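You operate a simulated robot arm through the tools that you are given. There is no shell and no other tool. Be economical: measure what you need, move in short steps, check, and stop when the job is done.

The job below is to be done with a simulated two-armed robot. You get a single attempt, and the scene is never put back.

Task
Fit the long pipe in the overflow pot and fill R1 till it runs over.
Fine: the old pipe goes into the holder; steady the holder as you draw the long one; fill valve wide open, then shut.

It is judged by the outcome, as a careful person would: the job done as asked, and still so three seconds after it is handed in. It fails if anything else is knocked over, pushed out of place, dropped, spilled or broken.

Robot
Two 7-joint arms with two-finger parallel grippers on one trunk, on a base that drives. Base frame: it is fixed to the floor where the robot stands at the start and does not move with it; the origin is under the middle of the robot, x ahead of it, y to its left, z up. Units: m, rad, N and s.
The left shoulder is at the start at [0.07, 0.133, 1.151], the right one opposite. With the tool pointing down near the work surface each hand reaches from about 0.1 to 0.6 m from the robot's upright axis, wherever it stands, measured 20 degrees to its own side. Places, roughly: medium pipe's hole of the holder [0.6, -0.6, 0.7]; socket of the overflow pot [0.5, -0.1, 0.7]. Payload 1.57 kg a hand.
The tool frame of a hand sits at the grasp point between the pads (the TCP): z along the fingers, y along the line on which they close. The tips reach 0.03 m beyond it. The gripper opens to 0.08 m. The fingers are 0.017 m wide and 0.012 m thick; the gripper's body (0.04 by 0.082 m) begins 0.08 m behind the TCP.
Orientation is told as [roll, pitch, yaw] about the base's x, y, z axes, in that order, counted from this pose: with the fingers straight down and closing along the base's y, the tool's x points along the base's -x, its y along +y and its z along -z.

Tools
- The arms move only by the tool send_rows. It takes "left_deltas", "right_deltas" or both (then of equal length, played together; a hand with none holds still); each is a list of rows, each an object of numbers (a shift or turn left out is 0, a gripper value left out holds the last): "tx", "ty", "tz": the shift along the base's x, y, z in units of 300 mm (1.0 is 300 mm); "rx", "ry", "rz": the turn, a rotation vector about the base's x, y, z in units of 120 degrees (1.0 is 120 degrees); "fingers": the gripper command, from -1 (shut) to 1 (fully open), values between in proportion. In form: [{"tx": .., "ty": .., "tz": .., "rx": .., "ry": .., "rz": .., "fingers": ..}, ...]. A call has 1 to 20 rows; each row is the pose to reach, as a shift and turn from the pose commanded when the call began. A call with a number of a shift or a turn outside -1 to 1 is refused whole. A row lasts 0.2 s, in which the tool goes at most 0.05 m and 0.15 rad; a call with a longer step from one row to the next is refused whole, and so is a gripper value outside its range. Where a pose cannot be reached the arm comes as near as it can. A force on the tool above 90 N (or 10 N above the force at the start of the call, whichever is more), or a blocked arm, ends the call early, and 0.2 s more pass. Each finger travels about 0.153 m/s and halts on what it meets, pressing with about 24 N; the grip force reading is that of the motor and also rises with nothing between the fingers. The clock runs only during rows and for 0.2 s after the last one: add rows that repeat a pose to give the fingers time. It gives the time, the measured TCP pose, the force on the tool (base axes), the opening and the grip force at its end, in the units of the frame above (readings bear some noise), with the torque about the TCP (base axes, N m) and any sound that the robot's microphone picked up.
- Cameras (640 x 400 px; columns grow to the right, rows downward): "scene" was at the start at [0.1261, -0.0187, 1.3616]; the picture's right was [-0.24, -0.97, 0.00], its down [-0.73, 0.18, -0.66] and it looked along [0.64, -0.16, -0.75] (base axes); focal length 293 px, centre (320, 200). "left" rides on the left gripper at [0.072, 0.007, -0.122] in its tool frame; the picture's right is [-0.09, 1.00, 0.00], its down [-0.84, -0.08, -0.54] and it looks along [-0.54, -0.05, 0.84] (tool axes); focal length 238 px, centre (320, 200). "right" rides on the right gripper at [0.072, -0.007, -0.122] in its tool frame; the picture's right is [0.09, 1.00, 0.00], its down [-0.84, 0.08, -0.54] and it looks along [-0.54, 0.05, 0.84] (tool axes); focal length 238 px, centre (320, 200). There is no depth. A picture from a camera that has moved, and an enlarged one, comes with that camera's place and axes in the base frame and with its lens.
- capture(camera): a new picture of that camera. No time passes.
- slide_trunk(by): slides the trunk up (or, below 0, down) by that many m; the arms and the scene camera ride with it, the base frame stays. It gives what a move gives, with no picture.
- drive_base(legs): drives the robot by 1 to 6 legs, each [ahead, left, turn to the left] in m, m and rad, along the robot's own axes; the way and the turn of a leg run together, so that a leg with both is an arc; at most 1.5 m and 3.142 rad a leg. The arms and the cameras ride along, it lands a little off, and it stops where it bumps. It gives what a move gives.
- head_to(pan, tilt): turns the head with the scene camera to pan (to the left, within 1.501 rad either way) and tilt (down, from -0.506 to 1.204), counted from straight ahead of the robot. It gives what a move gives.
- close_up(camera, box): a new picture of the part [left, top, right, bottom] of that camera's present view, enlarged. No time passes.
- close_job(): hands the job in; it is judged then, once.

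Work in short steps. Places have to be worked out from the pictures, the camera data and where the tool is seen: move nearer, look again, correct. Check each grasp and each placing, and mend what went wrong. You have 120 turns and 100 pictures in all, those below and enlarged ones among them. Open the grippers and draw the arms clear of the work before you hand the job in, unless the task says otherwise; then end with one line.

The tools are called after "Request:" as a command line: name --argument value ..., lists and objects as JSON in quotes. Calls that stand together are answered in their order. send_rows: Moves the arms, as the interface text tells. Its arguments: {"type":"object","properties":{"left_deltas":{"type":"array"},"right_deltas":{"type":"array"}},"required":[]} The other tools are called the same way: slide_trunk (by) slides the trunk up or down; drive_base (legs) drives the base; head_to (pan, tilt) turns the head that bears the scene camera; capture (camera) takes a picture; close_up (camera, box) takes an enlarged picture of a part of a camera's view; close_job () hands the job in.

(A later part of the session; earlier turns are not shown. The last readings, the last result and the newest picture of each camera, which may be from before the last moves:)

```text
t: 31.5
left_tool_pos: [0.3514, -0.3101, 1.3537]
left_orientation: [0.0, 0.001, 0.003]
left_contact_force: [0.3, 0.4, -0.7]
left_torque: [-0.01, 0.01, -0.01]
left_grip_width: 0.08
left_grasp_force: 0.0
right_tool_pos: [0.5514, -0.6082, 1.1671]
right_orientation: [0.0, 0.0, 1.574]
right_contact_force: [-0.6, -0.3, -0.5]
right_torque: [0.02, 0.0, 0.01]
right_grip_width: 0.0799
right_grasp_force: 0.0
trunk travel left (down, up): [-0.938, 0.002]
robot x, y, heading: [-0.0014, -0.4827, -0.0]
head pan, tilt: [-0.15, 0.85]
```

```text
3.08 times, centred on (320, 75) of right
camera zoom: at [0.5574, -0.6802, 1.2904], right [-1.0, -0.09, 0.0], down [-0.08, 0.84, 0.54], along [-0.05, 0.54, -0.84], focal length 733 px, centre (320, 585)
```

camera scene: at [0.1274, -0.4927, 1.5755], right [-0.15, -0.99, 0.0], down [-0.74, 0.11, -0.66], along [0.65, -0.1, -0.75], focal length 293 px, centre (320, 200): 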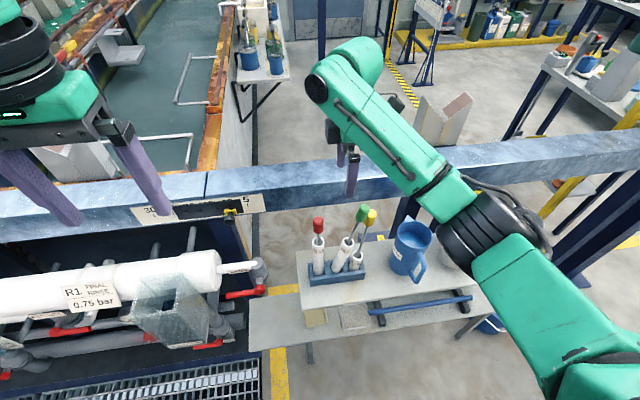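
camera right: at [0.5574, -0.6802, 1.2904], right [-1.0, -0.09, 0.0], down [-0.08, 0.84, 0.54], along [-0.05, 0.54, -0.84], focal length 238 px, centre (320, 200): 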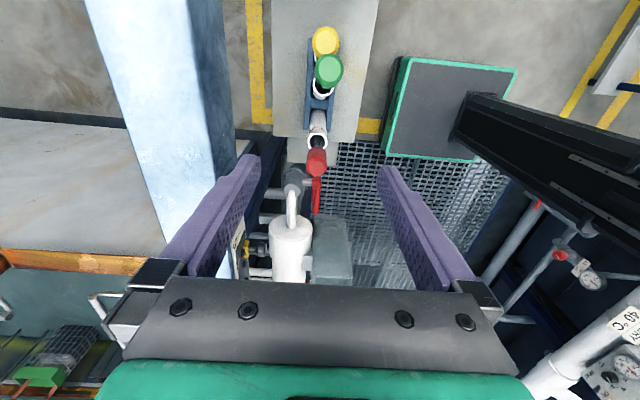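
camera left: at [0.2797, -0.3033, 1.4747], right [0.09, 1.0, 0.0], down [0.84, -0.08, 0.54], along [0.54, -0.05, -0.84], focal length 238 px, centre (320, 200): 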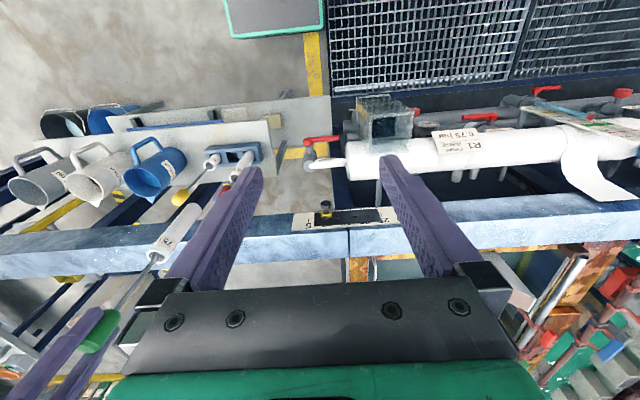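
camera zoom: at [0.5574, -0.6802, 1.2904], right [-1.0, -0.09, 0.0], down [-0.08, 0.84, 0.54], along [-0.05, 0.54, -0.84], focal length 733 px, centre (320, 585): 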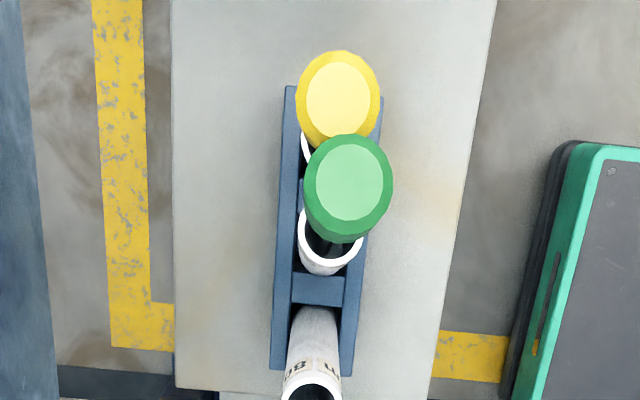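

By my measurements the green knob sits at z≈1.03, about 3 cm higher than red and yellow. It probably slipped in the grip and is only partly in its slot, so I'll enlarge further.

Request:
close_up --camera "scene" --box '[325, 230, 385, 285]'

Request:
close_up --camera "left" --box '[200, 135, 280, 195]'

```text
7.27 times, centred on (355, 258) of scene
camera zoom: at [0.1274, -0.4927, 1.5755], right [-0.15, -0.99, 0.0], down [-0.74, 0.11, -0.66], along [0.65, -0.1, -0.75], focal length 2133 px, centre (66, -218)
```

zoom: 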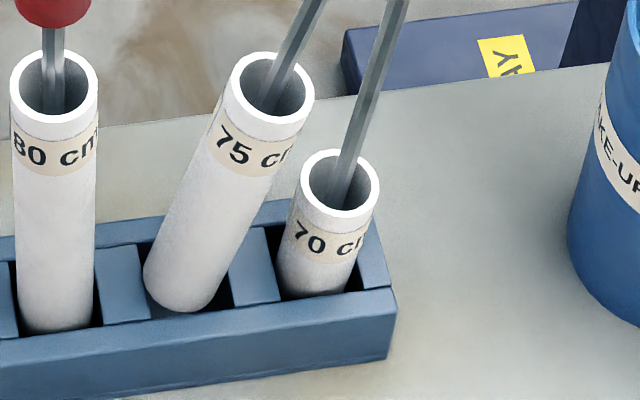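

```text
6.67 times, centred on (240, 165) of left
camera zoom: at [0.28, -0.3031, 1.4746], right [0.09, 1.0, 0.0], down [0.84, -0.08, 0.54], along [0.54, -0.05, -0.84], focal length 1589 px, centre (853, 433)
```

zoom: 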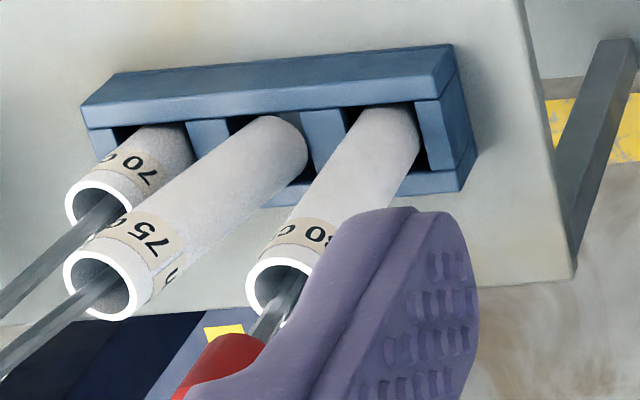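

The green pipe's foot is resting on the holder's edge, with its knob leaning on the yellow one, so it isn't seated. I'll re-grip it with the tool tilted to match the lean of about 0.19 rad, lift it and redo the insertion.

Request:
send_rows --right_deltas '[{"rx": 0.045, "ty": -0.08}, {"rx": 0.093, "ty": -0.165, "tx": -0.013}, {"rx": 0.093, "ty": -0.165, "tx": -0.013, "tz": -0.1}, {"rx": 0.093, "ty": -0.165, "tx": -0.013, "tz": -0.2}, {"rx": 0.093, "ty": -0.165, "tx": -0.013, "tz": -0.3}, {"rx": 0.093, "ty": -0.165, "tx": -0.013, "tz": -0.3}]'

Request:
capture --camera "right"

Request:
close_up --camera "scene" --box '[290, 170, 400, 280]'

```text
t: 32.9
left_tool_pos: [0.3509, -0.3103, 1.3529]
left_orientation: [0.0, -0.001, 0.001]
left_contact_force: [0.8, -0.4, 0.5]
left_torque: [-0.01, -0.01, 0.01]
left_grip_width: 0.08
left_grasp_force: 0.0
right_tool_pos: [0.5465, -0.6576, 1.0751]
right_orientation: [-0.001, -0.197, 1.573]
right_contact_force: [0.1, -0.5, 0.6]
right_torque: [0.02, -0.02, -0.02]
right_grip_width: 0.0799
right_grasp_force: 0.1
trunk travel left (down, up): [-0.938, 0.002]
robot x, y, heading: [-0.0005, -0.4805, 0.002]
head pan, tilt: [-0.15, 0.85]
```

```text
57 pictures are left
camera right: at [0.5533, -0.7521, 1.183], right [-1.0, -0.09, -0.02], down [-0.08, 0.72, 0.69], along [-0.05, 0.69, -0.72], focal length 238 px, centre (320, 200)
```

right: 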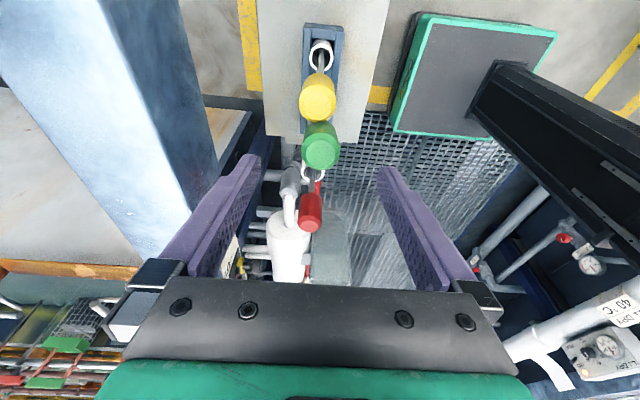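

```text
3.64 times, centred on (345, 225) of scene
camera zoom: at [0.1272, -0.4923, 1.5755], right [-0.15, -0.99, 0.0], down [-0.74, 0.11, -0.66], along [0.65, -0.1, -0.75], focal length 1066 px, centre (229, 109)
```

zoom: 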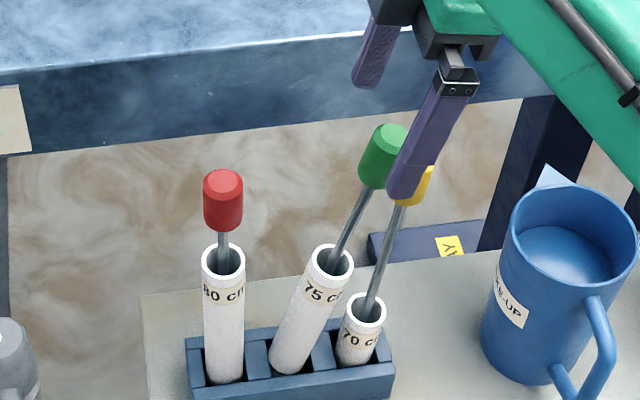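

The knob re-measures at (0.548, -0.661, 1.026), just under the TCP. I'll lower 42 mm and close.

Request:
send_rows --right_deltas '[{"tz": -0.07, "tx": 0.004}, {"tz": -0.14, "tx": 0.004}, {"tz": -0.14, "tx": 0.004}, {"tz": -0.14, "tx": 0.004, "fingers": -0.4}, {"tz": -0.14, "tx": 0.004, "fingers": -1}, {"tz": -0.14, "tx": 0.004, "fingers": -1}, {"tz": -0.14, "tx": 0.004, "fingers": -1}]'

Request:
capture --camera "right"

```text
t: 34.5
left_tool_pos: [0.3515, -0.3104, 1.3524]
left_orientation: [0.001, 0.003, 0.002]
left_contact_force: [-1.2, 0.6, 0.4]
left_torque: [-0.03, 0.0, -0.03]
left_grip_width: 0.08
left_grasp_force: 0.1
right_tool_pos: [0.5483, -0.6588, 1.0342]
right_orientation: [0.003, -0.196, 1.573]
right_contact_force: [0.9, 0.7, 0.2]
right_torque: [0.0, -0.18, -0.07]
right_grip_width: 0.0263
right_grasp_force: 23.9
trunk travel left (down, up): [-0.938, 0.002]
robot x, y, heading: [0.0015, -0.4802, 0.003]
head pan, tilt: [-0.15, 0.85]
```

```text
55 pictures are left
camera right: at [0.5549, -0.7522, 1.1414], right [-1.0, -0.09, -0.02], down [-0.08, 0.72, 0.69], along [-0.05, 0.69, -0.72], focal length 238 px, centre (320, 200)
```

right: 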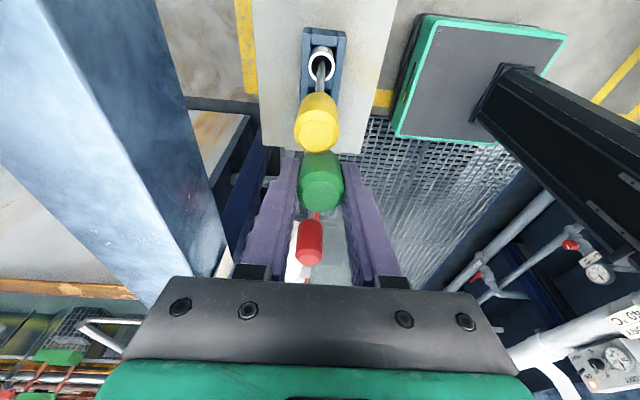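

Gripped at 26.3 mm. I'll lift 8 cm, then straighten the pipe while shifting over the slot.

Request:
send_rows --right_deltas '[{"tz": 0.05}, {"tz": 0.12}, {"tz": 0.2}, {"tz": 0.27}, {"tz": 0.28, "rx": -0.03, "ty": 0.055}, {"tz": 0.28, "rx": -0.06, "ty": 0.11}, {"tz": 0.28, "rx": -0.094, "ty": 0.162}, {"tz": 0.28, "rx": -0.094, "ty": 0.162}]'

Request:
close_up --camera "scene" --box '[290, 170, 400, 280]'

Request:
close_up --camera "left" --box '[160, 125, 280, 205]'

Request:
close_up --camera "right" --box '[260, 20, 380, 220]'

```text
t: 36.3
left_tool_pos: [0.3521, -0.3112, 1.3528]
left_orientation: [0.0, 0.002, 0.0]
left_contact_force: [0.5, 0.5, -0.5]
left_torque: [-0.02, 0.0, 0.04]
left_grip_width: 0.0801
left_grasp_force: 0.2
right_tool_pos: [0.5493, -0.6103, 1.1181]
right_orientation: [-0.001, 0.001, 1.573]
right_contact_force: [0.2, 0.0, -3.6]
right_torque: [-0.02, -0.19, 0.02]
right_grip_width: 0.0261
right_grasp_force: 24.2
trunk travel left (down, up): [-0.938, 0.002]
robot x, y, heading: [0.0048, -0.4752, -0.002]
head pan, tilt: [-0.15, 0.85]
```

```text
3.64 times, centred on (345, 225) of scene
camera zoom: at [0.128, -0.493, 1.5754], right [-0.15, -0.99, 0.0], down [-0.74, 0.11, -0.66], along [0.65, -0.1, -0.75], focal length 1066 px, centre (229, 109)
```

zoom: 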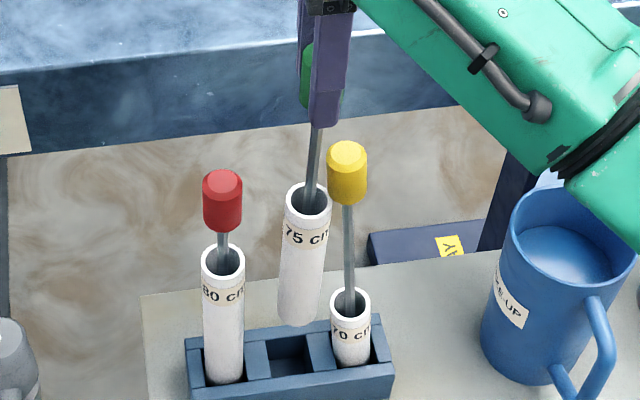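

```text
5.00 times, centred on (220, 165) of left
camera zoom: at [0.2806, -0.3034, 1.4746], right [0.09, 1.0, 0.0], down [0.84, -0.08, 0.54], along [0.54, -0.05, -0.84], focal length 1192 px, centre (820, 375)
```

zoom: 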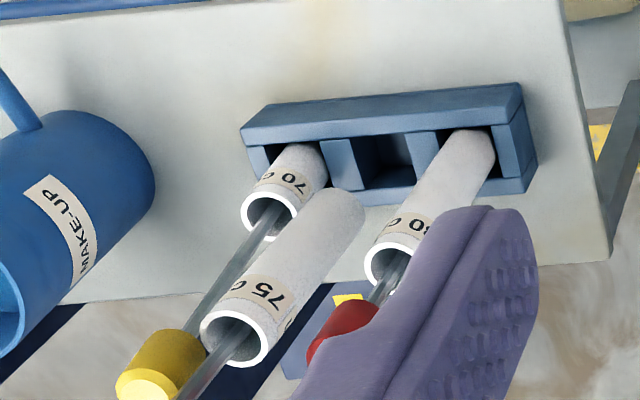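

```text
2.00 times, centred on (320, 120) of right
camera zoom: at [0.5553, -0.6811, 1.2413], right [-1.0, -0.09, 0.0], down [-0.08, 0.84, 0.54], along [-0.05, 0.54, -0.84], focal length 477 px, centre (320, 360)
```

zoom: 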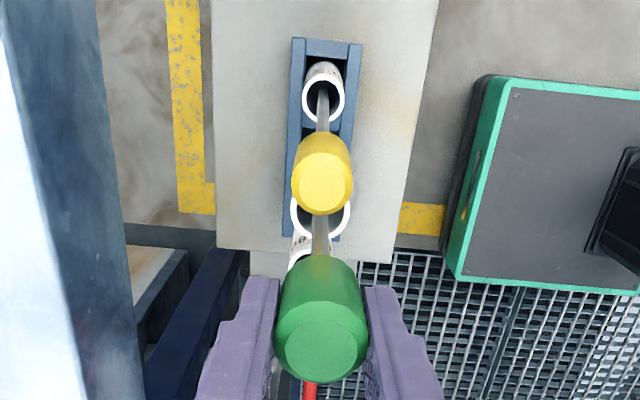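

The views agree that the slot lies about 5 mm further in +y than the pipe's foot, and x looks right. I'll shift +5 mm in y, lower to just above the slot, and compare again.

Request:
send_rows --right_deltas '[{"ty": 0.018}, {"ty": 0.018, "tz": -0.06}, {"ty": 0.018, "tz": -0.12}, {"ty": 0.018, "tz": -0.135}, {"ty": 0.018, "tz": -0.135}]'

Request:
close_up --camera "scene" --box '[310, 230, 380, 280]'

Request:
close_up --camera "left" --box '[200, 135, 280, 185]'

```text
t: 37.5
left_tool_pos: [0.3518, -0.309, 1.3529]
left_orientation: [0.0, 0.002, 0.002]
left_contact_force: [-0.3, 0.4, -0.6]
left_torque: [0.02, -0.01, -0.02]
left_grip_width: 0.0801
left_grasp_force: 0.1
right_tool_pos: [0.5474, -0.6041, 1.0783]
right_orientation: [0.001, 0.002, 1.571]
right_contact_force: [-0.3, -0.1, -1.5]
right_torque: [-0.01, 0.11, 0.04]
right_grip_width: 0.0263
right_grasp_force: 23.7
trunk travel left (down, up): [-0.938, 0.002]
robot x, y, heading: [-0.0014, -0.4791, 0.006]
head pan, tilt: [-0.15, 0.85]
```

```text
8.00 times, centred on (345, 255) of scene
camera zoom: at [0.1275, -0.4922, 1.5755], right [-0.15, -0.99, 0.0], down [-0.74, 0.11, -0.66], along [0.65, -0.1, -0.75], focal length 2346 px, centre (120, -240)
```

zoom: 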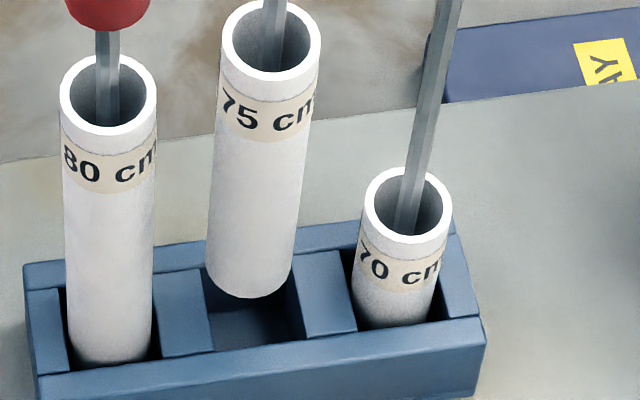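

```text
8.00 times, centred on (240, 160) of left
camera zoom: at [0.2801, -0.3026, 1.4746], right [0.09, 1.0, 0.0], down [0.84, -0.08, 0.54], along [0.54, -0.05, -0.84], focal length 1907 px, centre (960, 520)
```

zoom: 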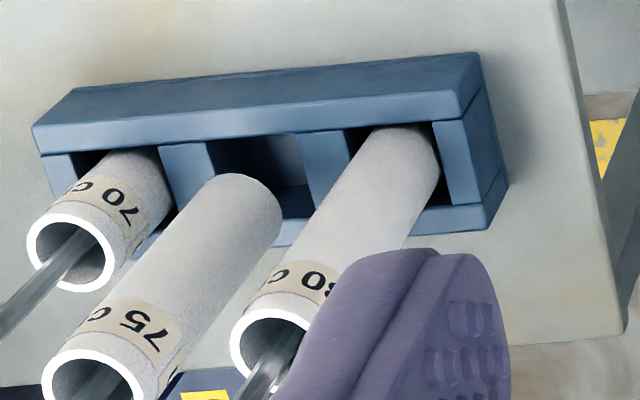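

The foot and slot now agree to within about 2 mm in y, and x wants about -2 mm. I'll lower gently in small steps and check the height where it stops.

Request:
send_rows --right_deltas '[{"tx": -0.007}, {"tx": -0.007, "tz": -0.03}, {"tx": -0.007, "tz": -0.06}, {"tx": -0.007, "tz": -0.09}, {"tx": -0.007, "tz": -0.12}, {"tx": -0.007, "tz": -0.15}, {"tx": -0.007, "tz": -0.16}]'

Request:
close_up --camera "scene" --box '[310, 220, 390, 280]'

```text
t: 39.1
left_tool_pos: [0.3489, -0.3078, 1.3536]
left_orientation: [0.0, 0.0, 0.002]
left_contact_force: [-0.1, -0.4, 0.0]
left_torque: [-0.03, -0.01, -0.03]
left_grip_width: 0.08
left_grasp_force: 0.1
right_tool_pos: [0.545, -0.6024, 1.0314]
right_orientation: [-0.006, 0.001, 1.572]
right_contact_force: [1.6, -0.2, 21.9]
right_torque: [-0.04, -0.32, 0.03]
right_grip_width: 0.0264
right_grasp_force: 23.9
trunk travel left (down, up): [-0.938, 0.002]
robot x, y, heading: [-0.0015, -0.4788, 0.002]
head pan, tilt: [-0.15, 0.85]
```

```text
6.67 times, centred on (350, 250) of scene
camera zoom: at [0.1247, -0.4912, 1.5759], right [-0.15, -0.99, 0.0], down [-0.74, 0.11, -0.66], along [0.65, -0.1, -0.75], focal length 1955 px, centre (120, -133)
```

zoom: 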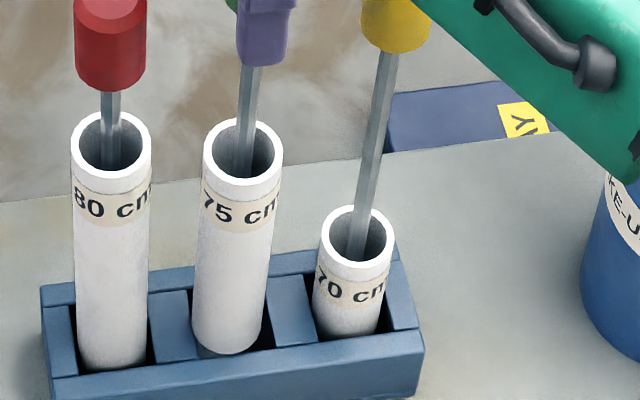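

The foot now lines up with the feet of the other two pipes, yet the tops suggest otherwise. I'll zoom hard on the feet before deciding.

Request:
close_up --camera "scene" --box '[315, 250, 375, 285]'

Request:
close_up --camera "left" --box '[195, 135, 275, 185]'

```text
10.67 times, centred on (345, 268) of scene
camera zoom: at [0.1247, -0.4912, 1.5759], right [-0.15, -0.99, 0.0], down [-0.74, 0.11, -0.66], along [0.65, -0.1, -0.75], focal length 3128 px, centre (53, -520)
```

zoom: 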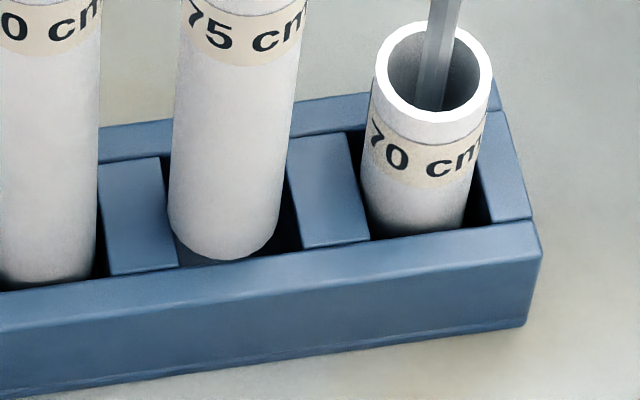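

```text
8.00 times, centred on (235, 160) of left
camera zoom: at [0.2775, -0.3017, 1.4751], right [0.09, 1.0, 0.0], down [0.84, -0.08, 0.54], along [0.54, -0.05, -0.84], focal length 1907 px, centre (1000, 520)
```

zoom: 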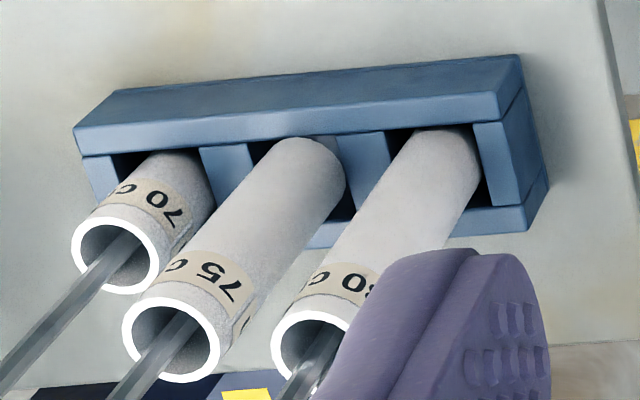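

The 75 pipe's round end is still visible, sitting on the divider on the 80 side and close to the front wall, while the others are cut off by the wall. I'll lift slightly, shift 3.5 mm in -y and 3 mm in +x, and lower again.

Request:
send_rows --right_deltas '[{"tz": 0.02}, {"tz": 0.035}, {"tz": 0.035, "tx": 0.01, "ty": -0.012}, {"tz": 0.035, "tx": 0.01, "ty": -0.012}, {"tz": 0.01, "tx": 0.01, "ty": -0.012}, {"tz": -0.01, "tx": 0.01, "ty": -0.012}, {"tz": -0.03, "tx": 0.01, "ty": -0.012}, {"tz": -0.03, "tx": 0.01, "ty": -0.012}]'

Request:
close_up --camera "scene" --box '[315, 250, 375, 285]'

```text
t: 40.9
left_tool_pos: [0.3488, -0.3085, 1.3536]
left_orientation: [-0.002, -0.002, 0.002]
left_contact_force: [0.5, -0.4, -0.5]
left_torque: [-0.04, -0.02, -0.04]
left_grip_width: 0.08
left_grasp_force: 0.0
right_tool_pos: [0.5493, -0.6065, 1.0231]
right_orientation: [-0.006, 0.002, 1.573]
right_contact_force: [1.4, 2.1, 20.2]
right_torque: [0.09, -0.35, 0.06]
right_grip_width: 0.0265
right_grasp_force: 23.8
trunk travel left (down, up): [-0.938, 0.002]
robot x, y, heading: [0.0018, -0.4808, 0.006]
head pan, tilt: [-0.15, 0.85]
```

```text
10.67 times, centred on (345, 268) of scene
camera zoom: at [0.1243, -0.4908, 1.5759], right [-0.15, -0.99, 0.0], down [-0.74, 0.11, -0.66], along [0.65, -0.1, -0.75], focal length 3128 px, centre (53, -520)
```

zoom: 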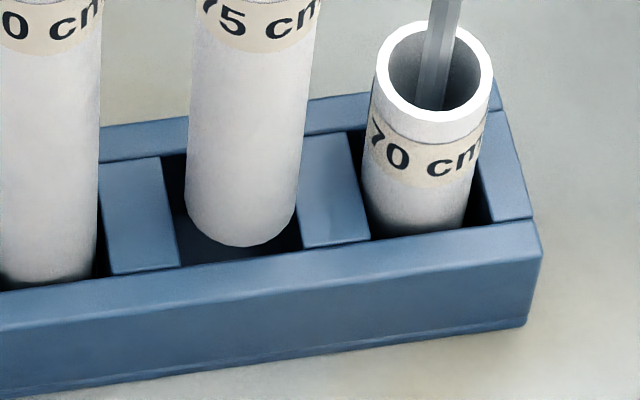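

It overshot slightly and now rests on the opposite divider. The pixel ratio says I should go back about 2 mm in +y; x is well centred. I'll lift, shift and lower again.

Request:
send_rows --right_deltas '[{"tz": 0.02}, {"tz": 0.05}, {"tz": 0.05, "ty": 0.0075}, {"tz": 0.05, "ty": 0.0075}, {"tz": 0.05, "ty": 0.0075}]'

Request:
close_up --camera "scene" --box '[315, 250, 375, 285]'

```text
t: 42.1
left_tool_pos: [0.3531, -0.3098, 1.3522]
left_orientation: [0.0, 0.002, 0.001]
left_contact_force: [-0.2, 0.0, -0.5]
left_torque: [-0.01, -0.02, -0.01]
left_grip_width: 0.08
left_grasp_force: 0.1
right_tool_pos: [0.549, -0.605, 1.0362]
right_orientation: [0.0, 0.001, 1.574]
right_contact_force: [0.4, -0.4, -1.2]
right_torque: [0.02, 0.07, 0.01]
right_grip_width: 0.0262
right_grasp_force: 24.4
trunk travel left (down, up): [-0.938, 0.002]
robot x, y, heading: [-0.0017, -0.4808, 0.001]
head pan, tilt: [-0.15, 0.85]
```

```text
10.67 times, centred on (345, 268) of scene
camera zoom: at [0.128, -0.4927, 1.5754], right [-0.15, -0.99, 0.0], down [-0.74, 0.11, -0.66], along [0.65, -0.1, -0.75], focal length 3128 px, centre (53, -520)
```

zoom: 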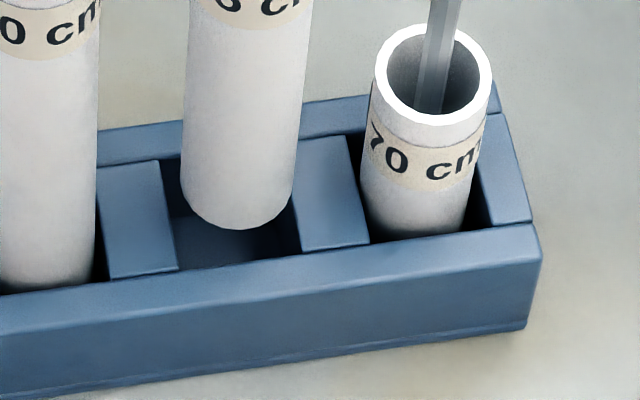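

The pipe needs about 1.5 mm more in +y. I'll apply that and lower, stopping a little below the plane to check.

Request:
send_rows --right_deltas '[{"ty": 0.005}, {"ty": 0.005, "tz": -0.02}, {"ty": 0.005, "tz": -0.04}, {"ty": 0.005, "tz": -0.06}, {"ty": 0.005, "tz": -0.075}, {"ty": 0.005, "tz": -0.09}, {"ty": 0.005, "tz": -0.09}]'

Request:
close_up --camera "scene" --box '[315, 250, 375, 285]'

```text
t: 43.7
left_tool_pos: [0.3522, -0.3098, 1.3525]
left_orientation: [-0.001, 0.002, 0.003]
left_contact_force: [-0.3, -0.9, -0.5]
left_torque: [0.01, -0.02, 0.0]
left_grip_width: 0.0801
left_grasp_force: 0.1
right_tool_pos: [0.5491, -0.603, 1.0099]
right_orientation: [-0.001, 0.001, 1.574]
right_contact_force: [-0.7, 0.1, -1.8]
right_torque: [-0.02, 0.03, 0.03]
right_grip_width: 0.0262
right_grasp_force: 24.2
trunk travel left (down, up): [-0.938, 0.002]
robot x, y, heading: [-0.0022, -0.48, 0.001]
head pan, tilt: [-0.15, 0.85]
```

```text
10.67 times, centred on (345, 268) of scene
camera zoom: at [0.1277, -0.4924, 1.5755], right [-0.15, -0.99, 0.0], down [-0.74, 0.11, -0.66], along [0.65, -0.1, -0.75], focal length 3128 px, centre (53, -520)
```

zoom: 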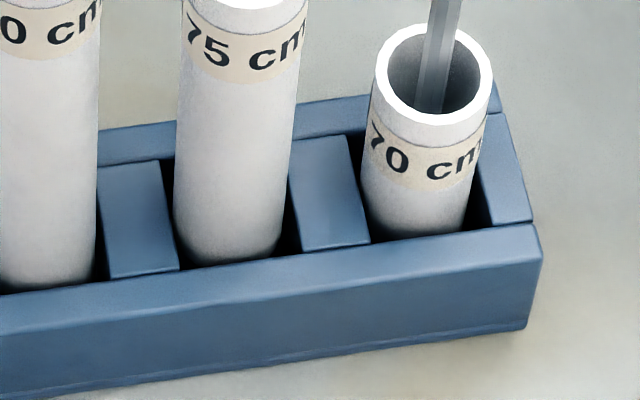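

The pipe is now inside the slot with no contact force and its end is cut off by the front wall. I'll keep lowering to the floor in small steps.

Request:
send_rows --right_deltas '[{"tz": -0.02}, {"tz": -0.04}, {"tz": -0.06}, {"tz": -0.08}, {"tz": -0.08}]'

```text
t: 44.9
left_tool_pos: [0.3508, -0.3108, 1.3526]
left_orientation: [0.0, -0.001, 0.003]
left_contact_force: [0.5, -0.7, -0.2]
left_torque: [-0.01, -0.01, 0.0]
left_grip_width: 0.0798
left_grasp_force: 0.1
right_tool_pos: [0.5496, -0.6023, 0.985]
right_orientation: [-0.001, 0.001, 1.571]
right_contact_force: [-0.8, -0.1, -0.1]
right_torque: [-0.04, 0.12, -0.03]
right_grip_width: 0.0262
right_grasp_force: 24.5
trunk travel left (down, up): [-0.938, 0.002]
robot x, y, heading: [0.0049, -0.4803, 0.001]
head pan, tilt: [-0.15, 0.85]
```

Request:
send_rows --right_deltas '[{"tz": -0.012}, {"tz": -0.024}, {"tz": -0.036}, {"tz": -0.036}]'

Request:
close_up --camera "scene" --box '[300, 200, 390, 285]'

```text
t: 45.9
left_tool_pos: [0.3455, -0.3093, 1.3546]
left_orientation: [-0.002, -0.004, 0.002]
left_contact_force: [0.2, 1.0, -0.2]
left_torque: [0.02, 0.03, 0.01]
left_grip_width: 0.0802
left_grasp_force: 0.2
right_tool_pos: [0.5464, -0.6007, 0.9794]
right_orientation: [-0.011, 0.002, 1.573]
right_contact_force: [1.7, -0.3, 32.0]
right_torque: [-0.02, -0.4, -0.01]
right_grip_width: 0.0261
right_grasp_force: 23.9
trunk travel left (down, up): [-0.938, 0.002]
robot x, y, heading: [0.0, -0.4795, 0.004]
head pan, tilt: [-0.15, 0.85]
```

```text
4.71 times, centred on (345, 242) of scene
camera zoom: at [0.1202, -0.4908, 1.5763], right [-0.15, -0.99, 0.0], down [-0.74, 0.11, -0.66], along [0.66, -0.1, -0.75], focal length 1380 px, centre (202, 0)
```

zoom: 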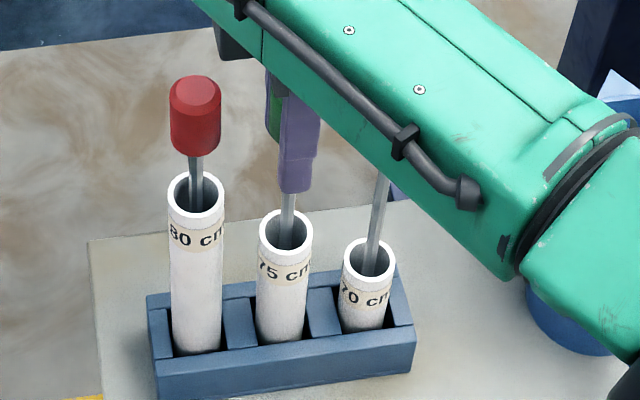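

The tops now step evenly (80, 75, 70), so the pipe is fully seated. I'll relieve the press, open, and rise.

Request:
send_rows --right_deltas '[{"tz": 0.018}, {"tz": 0.03}, {"tz": 0.03, "fingers": 0.2}, {"tz": 0.03, "fingers": 1}, {"tz": 0.03, "fingers": 1}, {"tz": 0.03, "fingers": 1}, {"tz": 0.13}, {"tz": 0.25}, {"tz": 0.37}, {"tz": 0.49}, {"tz": 0.6}, {"tz": 0.6}]'

Request:
close_up --camera "scene" --box '[290, 190, 400, 290]'

Request:
capture --camera "right"

```text
t: 48.5
left_tool_pos: [0.3509, -0.3104, 1.3539]
left_orientation: [0.002, 0.0, 0.002]
left_contact_force: [-0.6, 0.3, 0.2]
left_torque: [-0.01, 0.0, 0.03]
left_grip_width: 0.0801
left_grasp_force: 0.0
right_tool_pos: [0.5491, -0.6031, 1.1545]
right_orientation: [0.001, 0.001, 1.574]
right_contact_force: [0.0, 0.6, -0.5]
right_torque: [-0.04, 0.01, 0.0]
right_grip_width: 0.0799
right_grasp_force: 0.0
trunk travel left (down, up): [-0.938, 0.002]
robot x, y, heading: [-0.0037, -0.48, -0.0]
head pan, tilt: [-0.15, 0.85]
```

```text
4.00 times, centred on (345, 240) of scene
camera zoom: at [0.1274, -0.4927, 1.5755], right [-0.15, -0.99, 0.0], down [-0.74, 0.11, -0.66], along [0.65, -0.1, -0.75], focal length 1173 px, centre (220, 40)
```

zoom: 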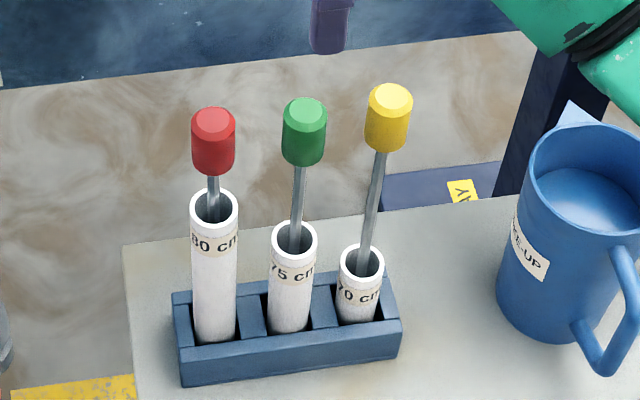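

```text
41 pictures are left
camera right: at [0.555, -0.6748, 1.2789], right [-1.0, -0.09, 0.0], down [-0.08, 0.84, 0.54], along [-0.05, 0.54, -0.84], focal length 238 px, centre (320, 200)
```

right: 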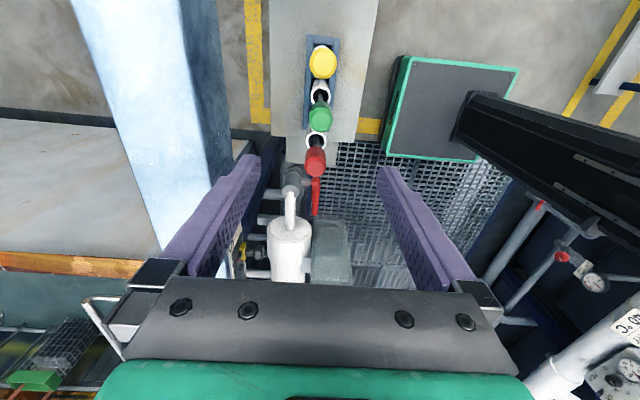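

All three pipes stand evenly seated, with the green one in the middle slot. Next I'll prepare the left hand to grip the holder's left end: yaw 90° so it closes along x, then tilt about 50° so it comes in from the +y side clear of the red pipe.

Request:
send_rows --left_deltas '[{"rz": 0.07}, {"rz": 0.14}, {"rz": 0.21}, {"rz": 0.28}, {"rz": 0.35}, {"rz": 0.42}, {"rz": 0.49}, {"rz": 0.56}, {"rz": 0.63}, {"rz": 0.7}, {"rz": 0.75}, {"rz": 0.75}]'

Request:
send_rows --left_deltas '[{"rx": -0.07}, {"rx": -0.14}, {"rx": -0.21}, {"rx": -0.28}, {"rx": -0.35}, {"rx": -0.416}, {"rx": -0.416}]'

```text
t: 51.1
left_tool_pos: [0.352, -0.3095, 1.3534]
left_orientation: [-0.001, -0.002, 1.575]
left_contact_force: [0.1, -0.4, 0.3]
left_torque: [-0.01, 0.01, 0.02]
left_grip_width: 0.0801
left_grasp_force: 0.0
right_tool_pos: [0.5482, -0.6029, 1.1543]
right_orientation: [0.0, 0.002, 1.571]
right_contact_force: [0.8, -1.4, -0.3]
right_torque: [-0.01, 0.0, 0.0]
right_grip_width: 0.0801
right_grasp_force: 0.0
trunk travel left (down, up): [-0.938, 0.002]
robot x, y, heading: [0.0002, -0.4789, -0.002]
head pan, tilt: [-0.15, 0.85]
```

```text
t: 52.7
left_tool_pos: [0.3521, -0.3104, 1.3524]
left_orientation: [0.001, 0.872, 1.575]
left_contact_force: [0.0, 0.3, -0.4]
left_torque: [0.01, 0.01, -0.02]
left_grip_width: 0.0801
left_grasp_force: 0.1
right_tool_pos: [0.5488, -0.6034, 1.1557]
right_orientation: [0.001, 0.002, 1.573]
right_contact_force: [-0.3, 0.0, 0.1]
right_torque: [-0.04, -0.01, 0.04]
right_grip_width: 0.0799
right_grasp_force: 0.0
trunk travel left (down, up): [-0.938, 0.002]
robot x, y, heading: [-0.0017, -0.4826, 0.005]
head pan, tilt: [-0.15, 0.85]
```

The orientation is reached. I'll carry the left hand over to the pre-grasp line beside the holder's left end, first across and then down.

Request:
send_rows --left_deltas '[{"tx": 0.13, "ty": -0.07}, {"tx": 0.26, "ty": -0.14}, {"tx": 0.39, "ty": -0.21}, {"tx": 0.53, "ty": -0.28}, {"tx": 0.663, "ty": -0.357}, {"tx": 0.663, "ty": -0.357, "tz": -0.15}, {"tx": 0.663, "ty": -0.357, "tz": -0.3}, {"tx": 0.663, "ty": -0.357, "tz": -0.45}, {"tx": 0.663, "ty": -0.357, "tz": -0.6}, {"tx": 0.663, "ty": -0.357, "tz": -0.75}, {"tx": 0.663, "ty": -0.357, "tz": -0.9}, {"tx": 0.663, "ty": -0.357, "tz": -0.95}, {"tx": 0.663, "ty": -0.357, "tz": -0.95}]'

Request:
capture --camera "left"

Request:
capture --camera "scene"

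```text
t: 55.5
left_tool_pos: [0.5504, -0.4176, 1.067]
left_orientation: [0.001, 0.875, 1.574]
left_contact_force: [-0.6, -0.1, 0.1]
left_torque: [0.02, 0.0, 0.0]
left_grip_width: 0.0801
left_grasp_force: 0.1
right_tool_pos: [0.5482, -0.6015, 1.1549]
right_orientation: [0.0, 0.001, 1.573]
right_contact_force: [0.3, -0.1, -0.7]
right_torque: [0.01, -0.04, -0.03]
right_grip_width: 0.08
right_grasp_force: 0.1
trunk travel left (down, up): [-0.938, 0.002]
robot x, y, heading: [-0.0012, -0.4786, 0.002]
head pan, tilt: [-0.15, 0.85]
```

```text
40 pictures are left
camera left: at [0.5443, -0.3692, 1.2006], right [-1.0, 0.06, -0.07], down [0.08, 0.95, -0.29], along [0.05, -0.3, -0.95], focal length 238 px, centre (320, 200)
```

left: 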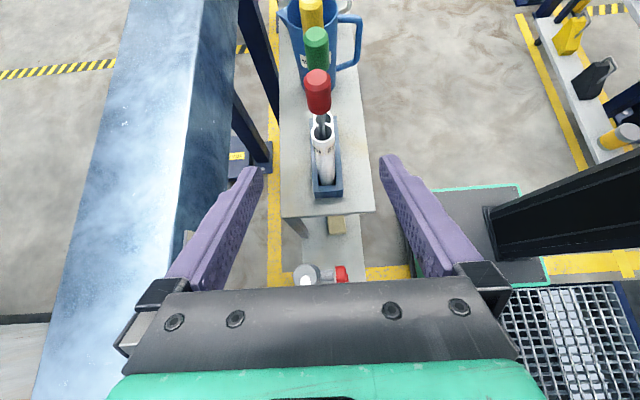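

```text
39 pictures are left
camera scene: at [0.1269, -0.4919, 1.5755], right [-0.15, -0.99, 0.0], down [-0.74, 0.11, -0.66], along [0.65, -0.1, -0.75], focal length 293 px, centre (320, 200)
```

scene: 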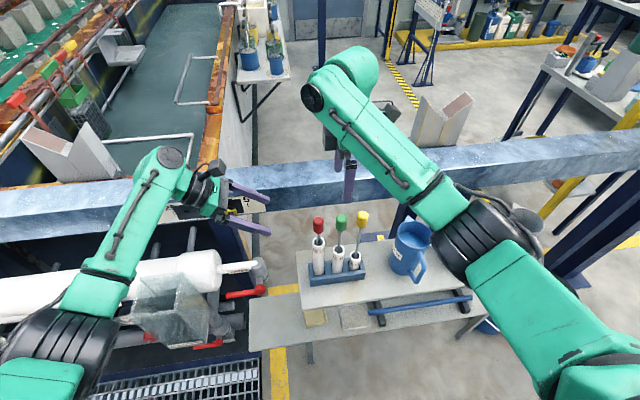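

The holder is centred between the left fingers; its near end is at y≈-0.53. I'll descend to the pre-grasp point.

Request:
send_rows --left_deltas '[{"tz": -0.15, "ty": -0.02}, {"tz": -0.3, "ty": -0.04}, {"tz": -0.45, "ty": -0.06}, {"tz": -0.6, "ty": -0.08}, {"tz": -0.72, "ty": -0.1}, {"tz": -0.793, "ty": -0.1}, {"tz": -0.793, "ty": -0.1}]'

Request:
capture --camera "left"

Request:
close_up --camera "scene" --box '[200, 190, 400, 320]'

```text
t: 57.1
left_tool_pos: [0.4916, -0.4352, 0.8787]
left_orientation: [0.0, 0.872, 1.572]
left_contact_force: [-0.3, 0.5, -0.9]
left_torque: [0.03, -0.02, -0.02]
left_grip_width: 0.0799
left_grasp_force: 0.0
left hand out of reach, approached as far as the arm can: row 3, 4, 5, 6, 7
right_tool_pos: [0.5492, -0.6033, 1.1557]
right_orientation: [0.001, 0.002, 1.571]
right_contact_force: [-0.2, -0.2, 0.2]
right_torque: [-0.02, -0.05, 0.0]
right_grip_width: 0.08
right_grasp_force: 0.0
trunk travel left (down, up): [-0.938, 0.002]
robot x, y, heading: [-0.001, -0.4809, 0.001]
head pan, tilt: [-0.15, 0.85]
```

```text
38 pictures are left
camera left: at [0.484, -0.3883, 1.0122], right [-1.0, 0.06, -0.07], down [0.08, 0.95, -0.29], along [0.05, -0.3, -0.95], focal length 238 px, centre (320, 200)
```

left: 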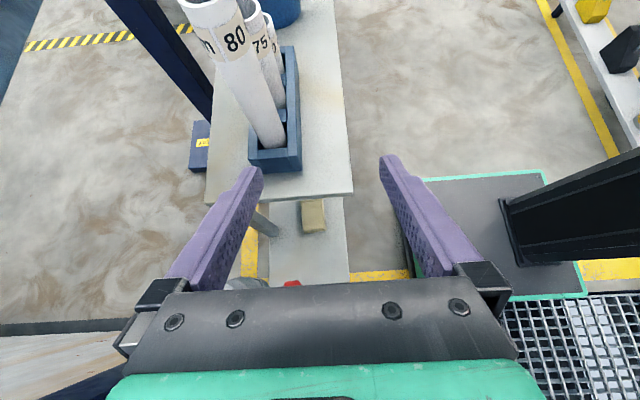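

```text
3.08 times, centred on (300, 255) of scene
camera zoom: at [0.1269, -0.4918, 1.5755], right [-0.15, -0.99, 0.0], down [-0.74, 0.11, -0.66], along [0.65, -0.1, -0.75], focal length 902 px, centre (382, 31)
```

zoom: 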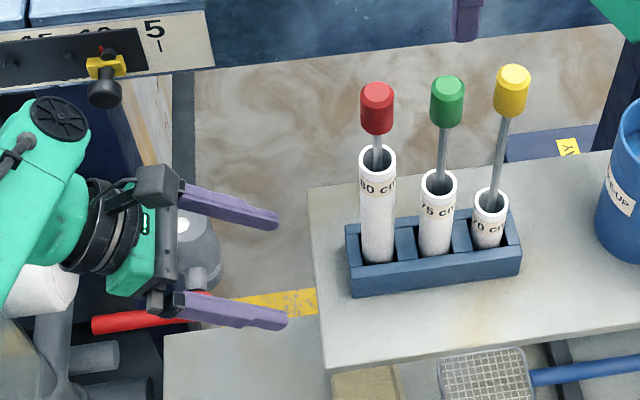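

The left arm can't reach that low with the trunk this high. I'll raise both hands, lower the trunk 0.2 m, and try again.

Request:
send_rows --left_deltas '[{"tz": 0.15}, {"tz": 0.3}, {"tz": 0.45}, {"tz": 0.6}, {"tz": 0.75}, {"tz": 0.83}]' --right_deltas '[{"tz": 0.15}, {"tz": 0.3}, {"tz": 0.45}, {"tz": 0.5, "ty": 0.08}, {"tz": 0.5, "ty": 0.163}, {"tz": 0.5, "ty": 0.163}]'

Request:
slide_trunk --by -0.2

```text
t: 58.5
left_tool_pos: [0.4893, -0.4362, 1.1262]
left_orientation: [0.003, 0.869, 1.576]
left_contact_force: [0.1, -0.1, 1.4]
left_torque: [0.0, -0.05, -0.03]
left_grip_width: 0.0801
left_grasp_force: 0.1
right_tool_pos: [0.5496, -0.5543, 1.305]
right_orientation: [0.002, 0.0, 1.574]
right_contact_force: [-0.5, 0.0, -0.5]
right_torque: [0.04, 0.01, -0.01]
right_grip_width: 0.0802
right_grasp_force: 0.1
trunk travel left (down, up): [-0.938, 0.002]
robot x, y, heading: [-0.0008, -0.4839, 0.005]
head pan, tilt: [-0.15, 0.85]
```

```text
t: 60.6
left_tool_pos: [0.4892, -0.4357, 0.9271]
left_orientation: [0.002, 0.872, 1.575]
left_contact_force: [-0.3, 0.0, 0.6]
left_torque: [-0.01, 0.03, 0.02]
left_grip_width: 0.08
left_grasp_force: 0.1
right_tool_pos: [0.5496, -0.5545, 1.1063]
right_orientation: [-0.001, 0.002, 1.574]
right_contact_force: [0.4, -1.0, -0.3]
right_torque: [0.0, 0.0, 0.03]
right_grip_width: 0.0797
right_grasp_force: 0.1
trunk travel left (down, up): [-0.738, 0.202]
robot x, y, heading: [-0.0018, -0.4799, 0.004]
head pan, tilt: [-0.15, 0.85]
```

Request:
send_rows --left_deltas '[{"tx": 0.1}, {"tx": 0.2}, {"tx": 0.2, "tz": -0.1}, {"tx": 0.2, "tz": -0.2}, {"tx": 0.2, "tz": -0.305, "ty": -0.02}, {"tx": 0.2, "tz": -0.305, "ty": -0.02}]'

Request:
capture --camera "left"

Request:
close_up --camera "scene" --box '[200, 130, 400, 290]'

```text
t: 62.0
left_tool_pos: [0.551, -0.4423, 0.835]
left_orientation: [0.001, 0.873, 1.573]
left_contact_force: [0.4, 0.6, 0.3]
left_torque: [0.0, -0.02, 0.01]
left_grip_width: 0.0799
left_grasp_force: 0.0
right_tool_pos: [0.5488, -0.5538, 1.1062]
right_orientation: [0.0, 0.002, 1.573]
right_contact_force: [0.5, 0.4, -0.9]
right_torque: [0.01, 0.0, 0.01]
right_grip_width: 0.0799
right_grasp_force: 0.1
trunk travel left (down, up): [-0.738, 0.202]
robot x, y, heading: [0.0009, -0.4839, -0.004]
head pan, tilt: [-0.15, 0.85]
```

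```text
36 pictures are left
camera left: at [0.5435, -0.3939, 0.9693], right [-1.0, 0.06, -0.07], down [0.08, 0.95, -0.29], along [0.05, -0.3, -0.95], focal length 238 px, centre (320, 200)
```

left: 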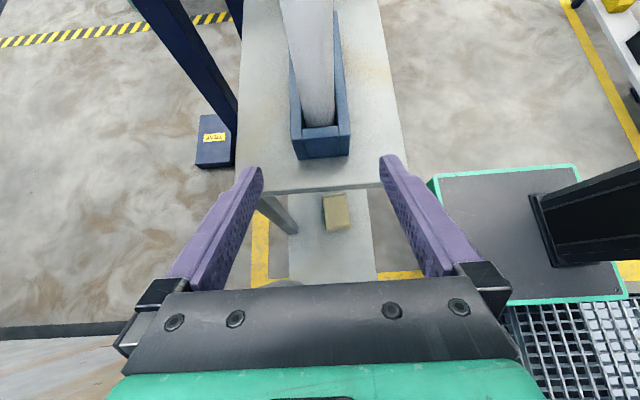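

```text
2.50 times, centred on (300, 210) of scene
camera zoom: at [0.1269, -0.4922, 1.3755], right [-0.15, -0.99, 0.0], down [-0.74, 0.11, -0.66], along [0.65, -0.1, -0.75], focal length 733 px, centre (370, 175)
```

zoom: 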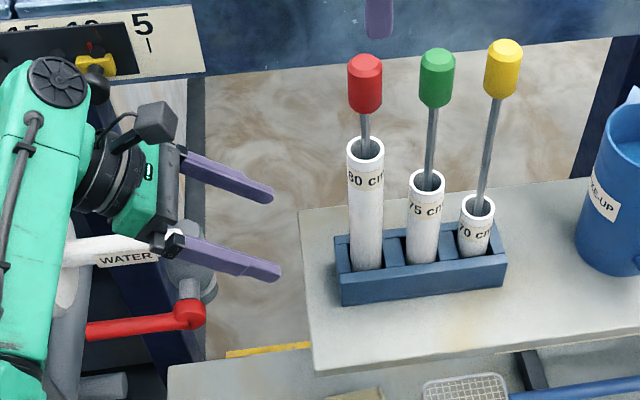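

The holder's end is at (0.548, -0.528), centred for the fingers. I'll advance along the finger direction to straddle it.

Request:
send_rows --left_deltas '[{"ty": -0.08, "tz": -0.068, "tx": -0.006}, {"ty": -0.16, "tz": -0.137, "tx": -0.006}, {"ty": -0.24, "tz": -0.206, "tx": -0.006}, {"ty": -0.316, "tz": -0.273, "tx": -0.006}, {"ty": -0.316, "tz": -0.273, "tx": -0.006}]'

Request:
close_up --camera "scene" --box '[240, 160, 380, 270]'

Request:
capture --camera "left"

```text
t: 63.2
left_tool_pos: [0.5383, -0.5298, 0.7619]
left_orientation: [-0.001, 0.873, 1.572]
left_contact_force: [1.4, 0.6, -0.1]
left_torque: [0.01, 0.04, -0.06]
left_grip_width: 0.08
left_grasp_force: 0.0
left hand out of reach, approached as far as the arm can: row 4, 5
right_tool_pos: [0.5489, -0.5549, 1.1053]
right_orientation: [0.0, 0.002, 1.573]
right_contact_force: [0.3, -0.5, -0.3]
right_torque: [-0.02, -0.01, 0.01]
right_grip_width: 0.0799
right_grasp_force: 0.1
trunk travel left (down, up): [-0.738, 0.202]
robot x, y, heading: [-0.0, -0.4786, 0.003]
head pan, tilt: [-0.15, 0.85]
```

```text
3.64 times, centred on (310, 215) of scene
camera zoom: at [0.1273, -0.4927, 1.3755], right [-0.15, -0.99, 0.0], down [-0.74, 0.11, -0.66], along [0.65, -0.1, -0.75], focal length 1066 px, centre (356, 146)
```

zoom: 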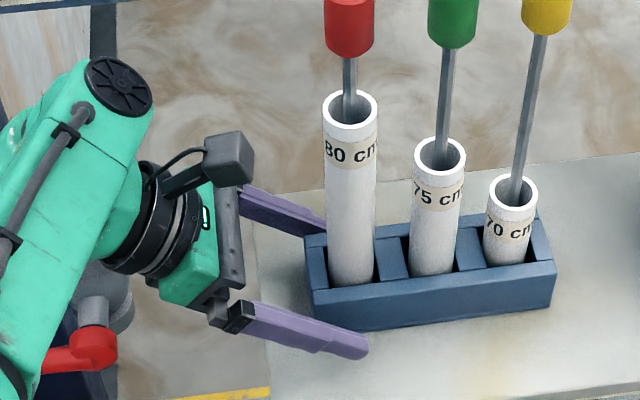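

```text
33 pictures are left
camera left: at [0.5322, -0.4819, 0.8957], right [-1.0, 0.06, -0.07], down [0.08, 0.95, -0.29], along [0.05, -0.3, -0.95], focal length 238 px, centre (320, 200)
```

left: 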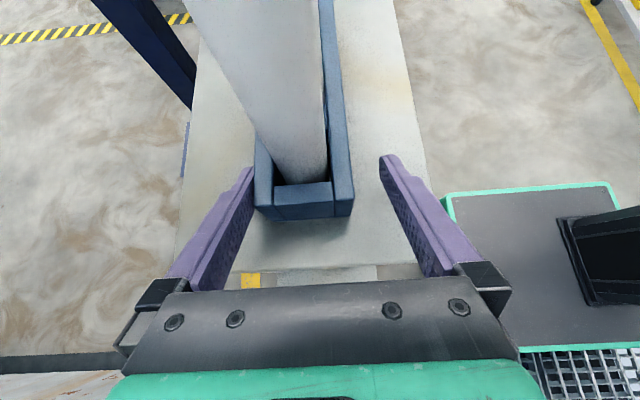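

The left arm falls 11 mm short in x. I'll back the hand up a bit, lower the trunk another 0.07 m, and re-approach.

Request:
send_rows --left_deltas '[{"ty": 0.08, "tz": 0.09}, {"ty": 0.16, "tz": 0.2}, {"ty": 0.2, "tz": 0.32}, {"ty": 0.2, "tz": 0.4}, {"ty": 0.2, "tz": 0.4}]' --right_deltas '[{"tz": 0.07}, {"tz": 0.14}, {"tz": 0.21}, {"tz": 0.23}, {"tz": 0.23}]'

Request:
slide_trunk --by -0.07

```text
t: 64.4
left_tool_pos: [0.5393, -0.4671, 0.8819]
left_orientation: [0.003, 0.87, 1.576]
left_contact_force: [0.1, 0.2, 0.4]
left_torque: [0.04, -0.01, 0.0]
left_grip_width: 0.0799
left_grasp_force: 0.0
right_tool_pos: [0.5507, -0.5539, 1.1759]
right_orientation: [0.001, 0.002, 1.574]
right_contact_force: [0.2, -0.6, -0.3]
right_torque: [0.01, -0.01, 0.01]
right_grip_width: 0.08
right_grasp_force: 0.1
trunk travel left (down, up): [-0.738, 0.202]
robot x, y, heading: [-0.0007, -0.4825, 0.006]
head pan, tilt: [-0.15, 0.85]
```

```text
t: 65.5
left_tool_pos: [0.5389, -0.4698, 0.8115]
left_orientation: [0.002, 0.871, 1.573]
left_contact_force: [0.7, -0.2, -0.5]
left_torque: [0.01, -0.03, -0.03]
left_grip_width: 0.08
left_grasp_force: 0.1
right_tool_pos: [0.5494, -0.5549, 1.1049]
right_orientation: [0.0, 0.001, 1.571]
right_contact_force: [0.8, -0.6, -0.7]
right_torque: [0.0, -0.02, -0.01]
right_grip_width: 0.0799
right_grasp_force: 0.0
trunk travel left (down, up): [-0.668, 0.272]
robot x, y, heading: [0.0, -0.4839, 0.003]
head pan, tilt: [-0.15, 0.85]
```

Request:
send_rows --left_deltas '[{"tx": 0.033}, {"tx": 0.033, "ty": -0.075, "tz": -0.065}, {"tx": 0.033, "ty": -0.15, "tz": -0.13}, {"tx": 0.033, "ty": -0.224, "tz": -0.195}, {"tx": 0.033, "ty": -0.224, "tz": -0.195}]'

Request:
capture --camera "left"

```text
t: 66.7
left_tool_pos: [0.5473, -0.5367, 0.7553]
left_orientation: [0.001, 0.872, 1.575]
left_contact_force: [-0.5, -0.5, 0.4]
left_torque: [0.03, 0.0, -0.01]
left_grip_width: 0.08
left_grasp_force: 0.1
right_tool_pos: [0.5498, -0.5542, 1.1059]
right_orientation: [0.0, 0.001, 1.571]
right_contact_force: [0.3, 0.0, -0.6]
right_torque: [-0.02, -0.01, 0.01]
right_grip_width: 0.0801
right_grasp_force: 0.0
trunk travel left (down, up): [-0.668, 0.272]
robot x, y, heading: [-0.0014, -0.4811, 0.004]
head pan, tilt: [-0.15, 0.85]
```

```text
32 pictures are left
camera left: at [0.5412, -0.488, 0.8878], right [-1.0, 0.06, -0.07], down [0.07, 0.95, -0.29], along [0.05, -0.3, -0.95], focal length 238 px, centre (320, 200)
```

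left: 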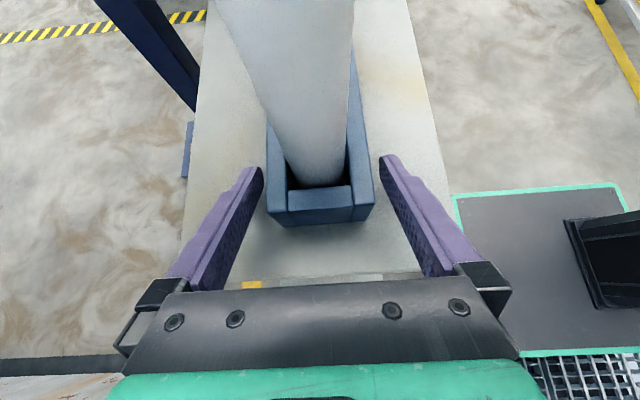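

The holder is centred between the left fingers. I'll close the left gripper on it.

Request:
send_rows --left_deltas '[{"fingers": 0.6}, {"fingers": 0.3}, {"fingers": -0.2}, {"fingers": -1}, {"fingers": -1}]'

Request:
close_up --camera "scene" --box '[240, 90, 400, 230]'

```text
t: 67.9
left_tool_pos: [0.5482, -0.536, 0.7545]
left_orientation: [0.001, 0.87, 1.575]
left_contact_force: [0.9, -0.4, 1.1]
left_torque: [-0.01, -0.11, 0.2]
left_grip_width: 0.0598
left_grasp_force: 23.9
right_tool_pos: [0.5502, -0.5548, 1.1047]
right_orientation: [0.001, 0.002, 1.573]
right_contact_force: [0.3, -0.3, -0.2]
right_torque: [-0.03, -0.04, -0.01]
right_grip_width: 0.0799
right_grasp_force: 0.0
trunk travel left (down, up): [-0.668, 0.272]
robot x, y, heading: [-0.0025, -0.4826, 0.007]
head pan, tilt: [-0.15, 0.85]
```

```text
2.86 times, centred on (320, 160) of scene
camera zoom: at [0.1275, -0.4924, 1.3055], right [-0.15, -0.99, 0.0], down [-0.74, 0.11, -0.66], along [0.65, -0.1, -0.75], focal length 838 px, centre (320, 314)
```

zoom: 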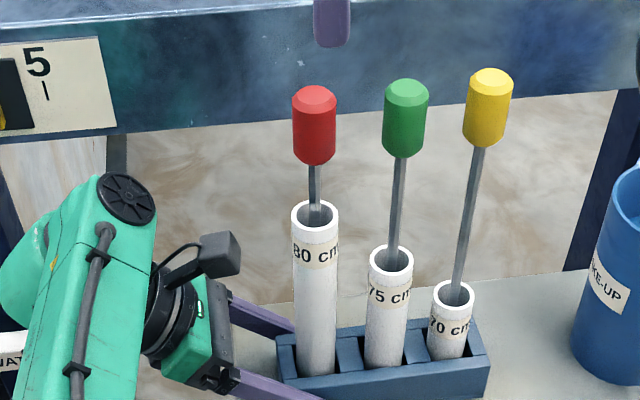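

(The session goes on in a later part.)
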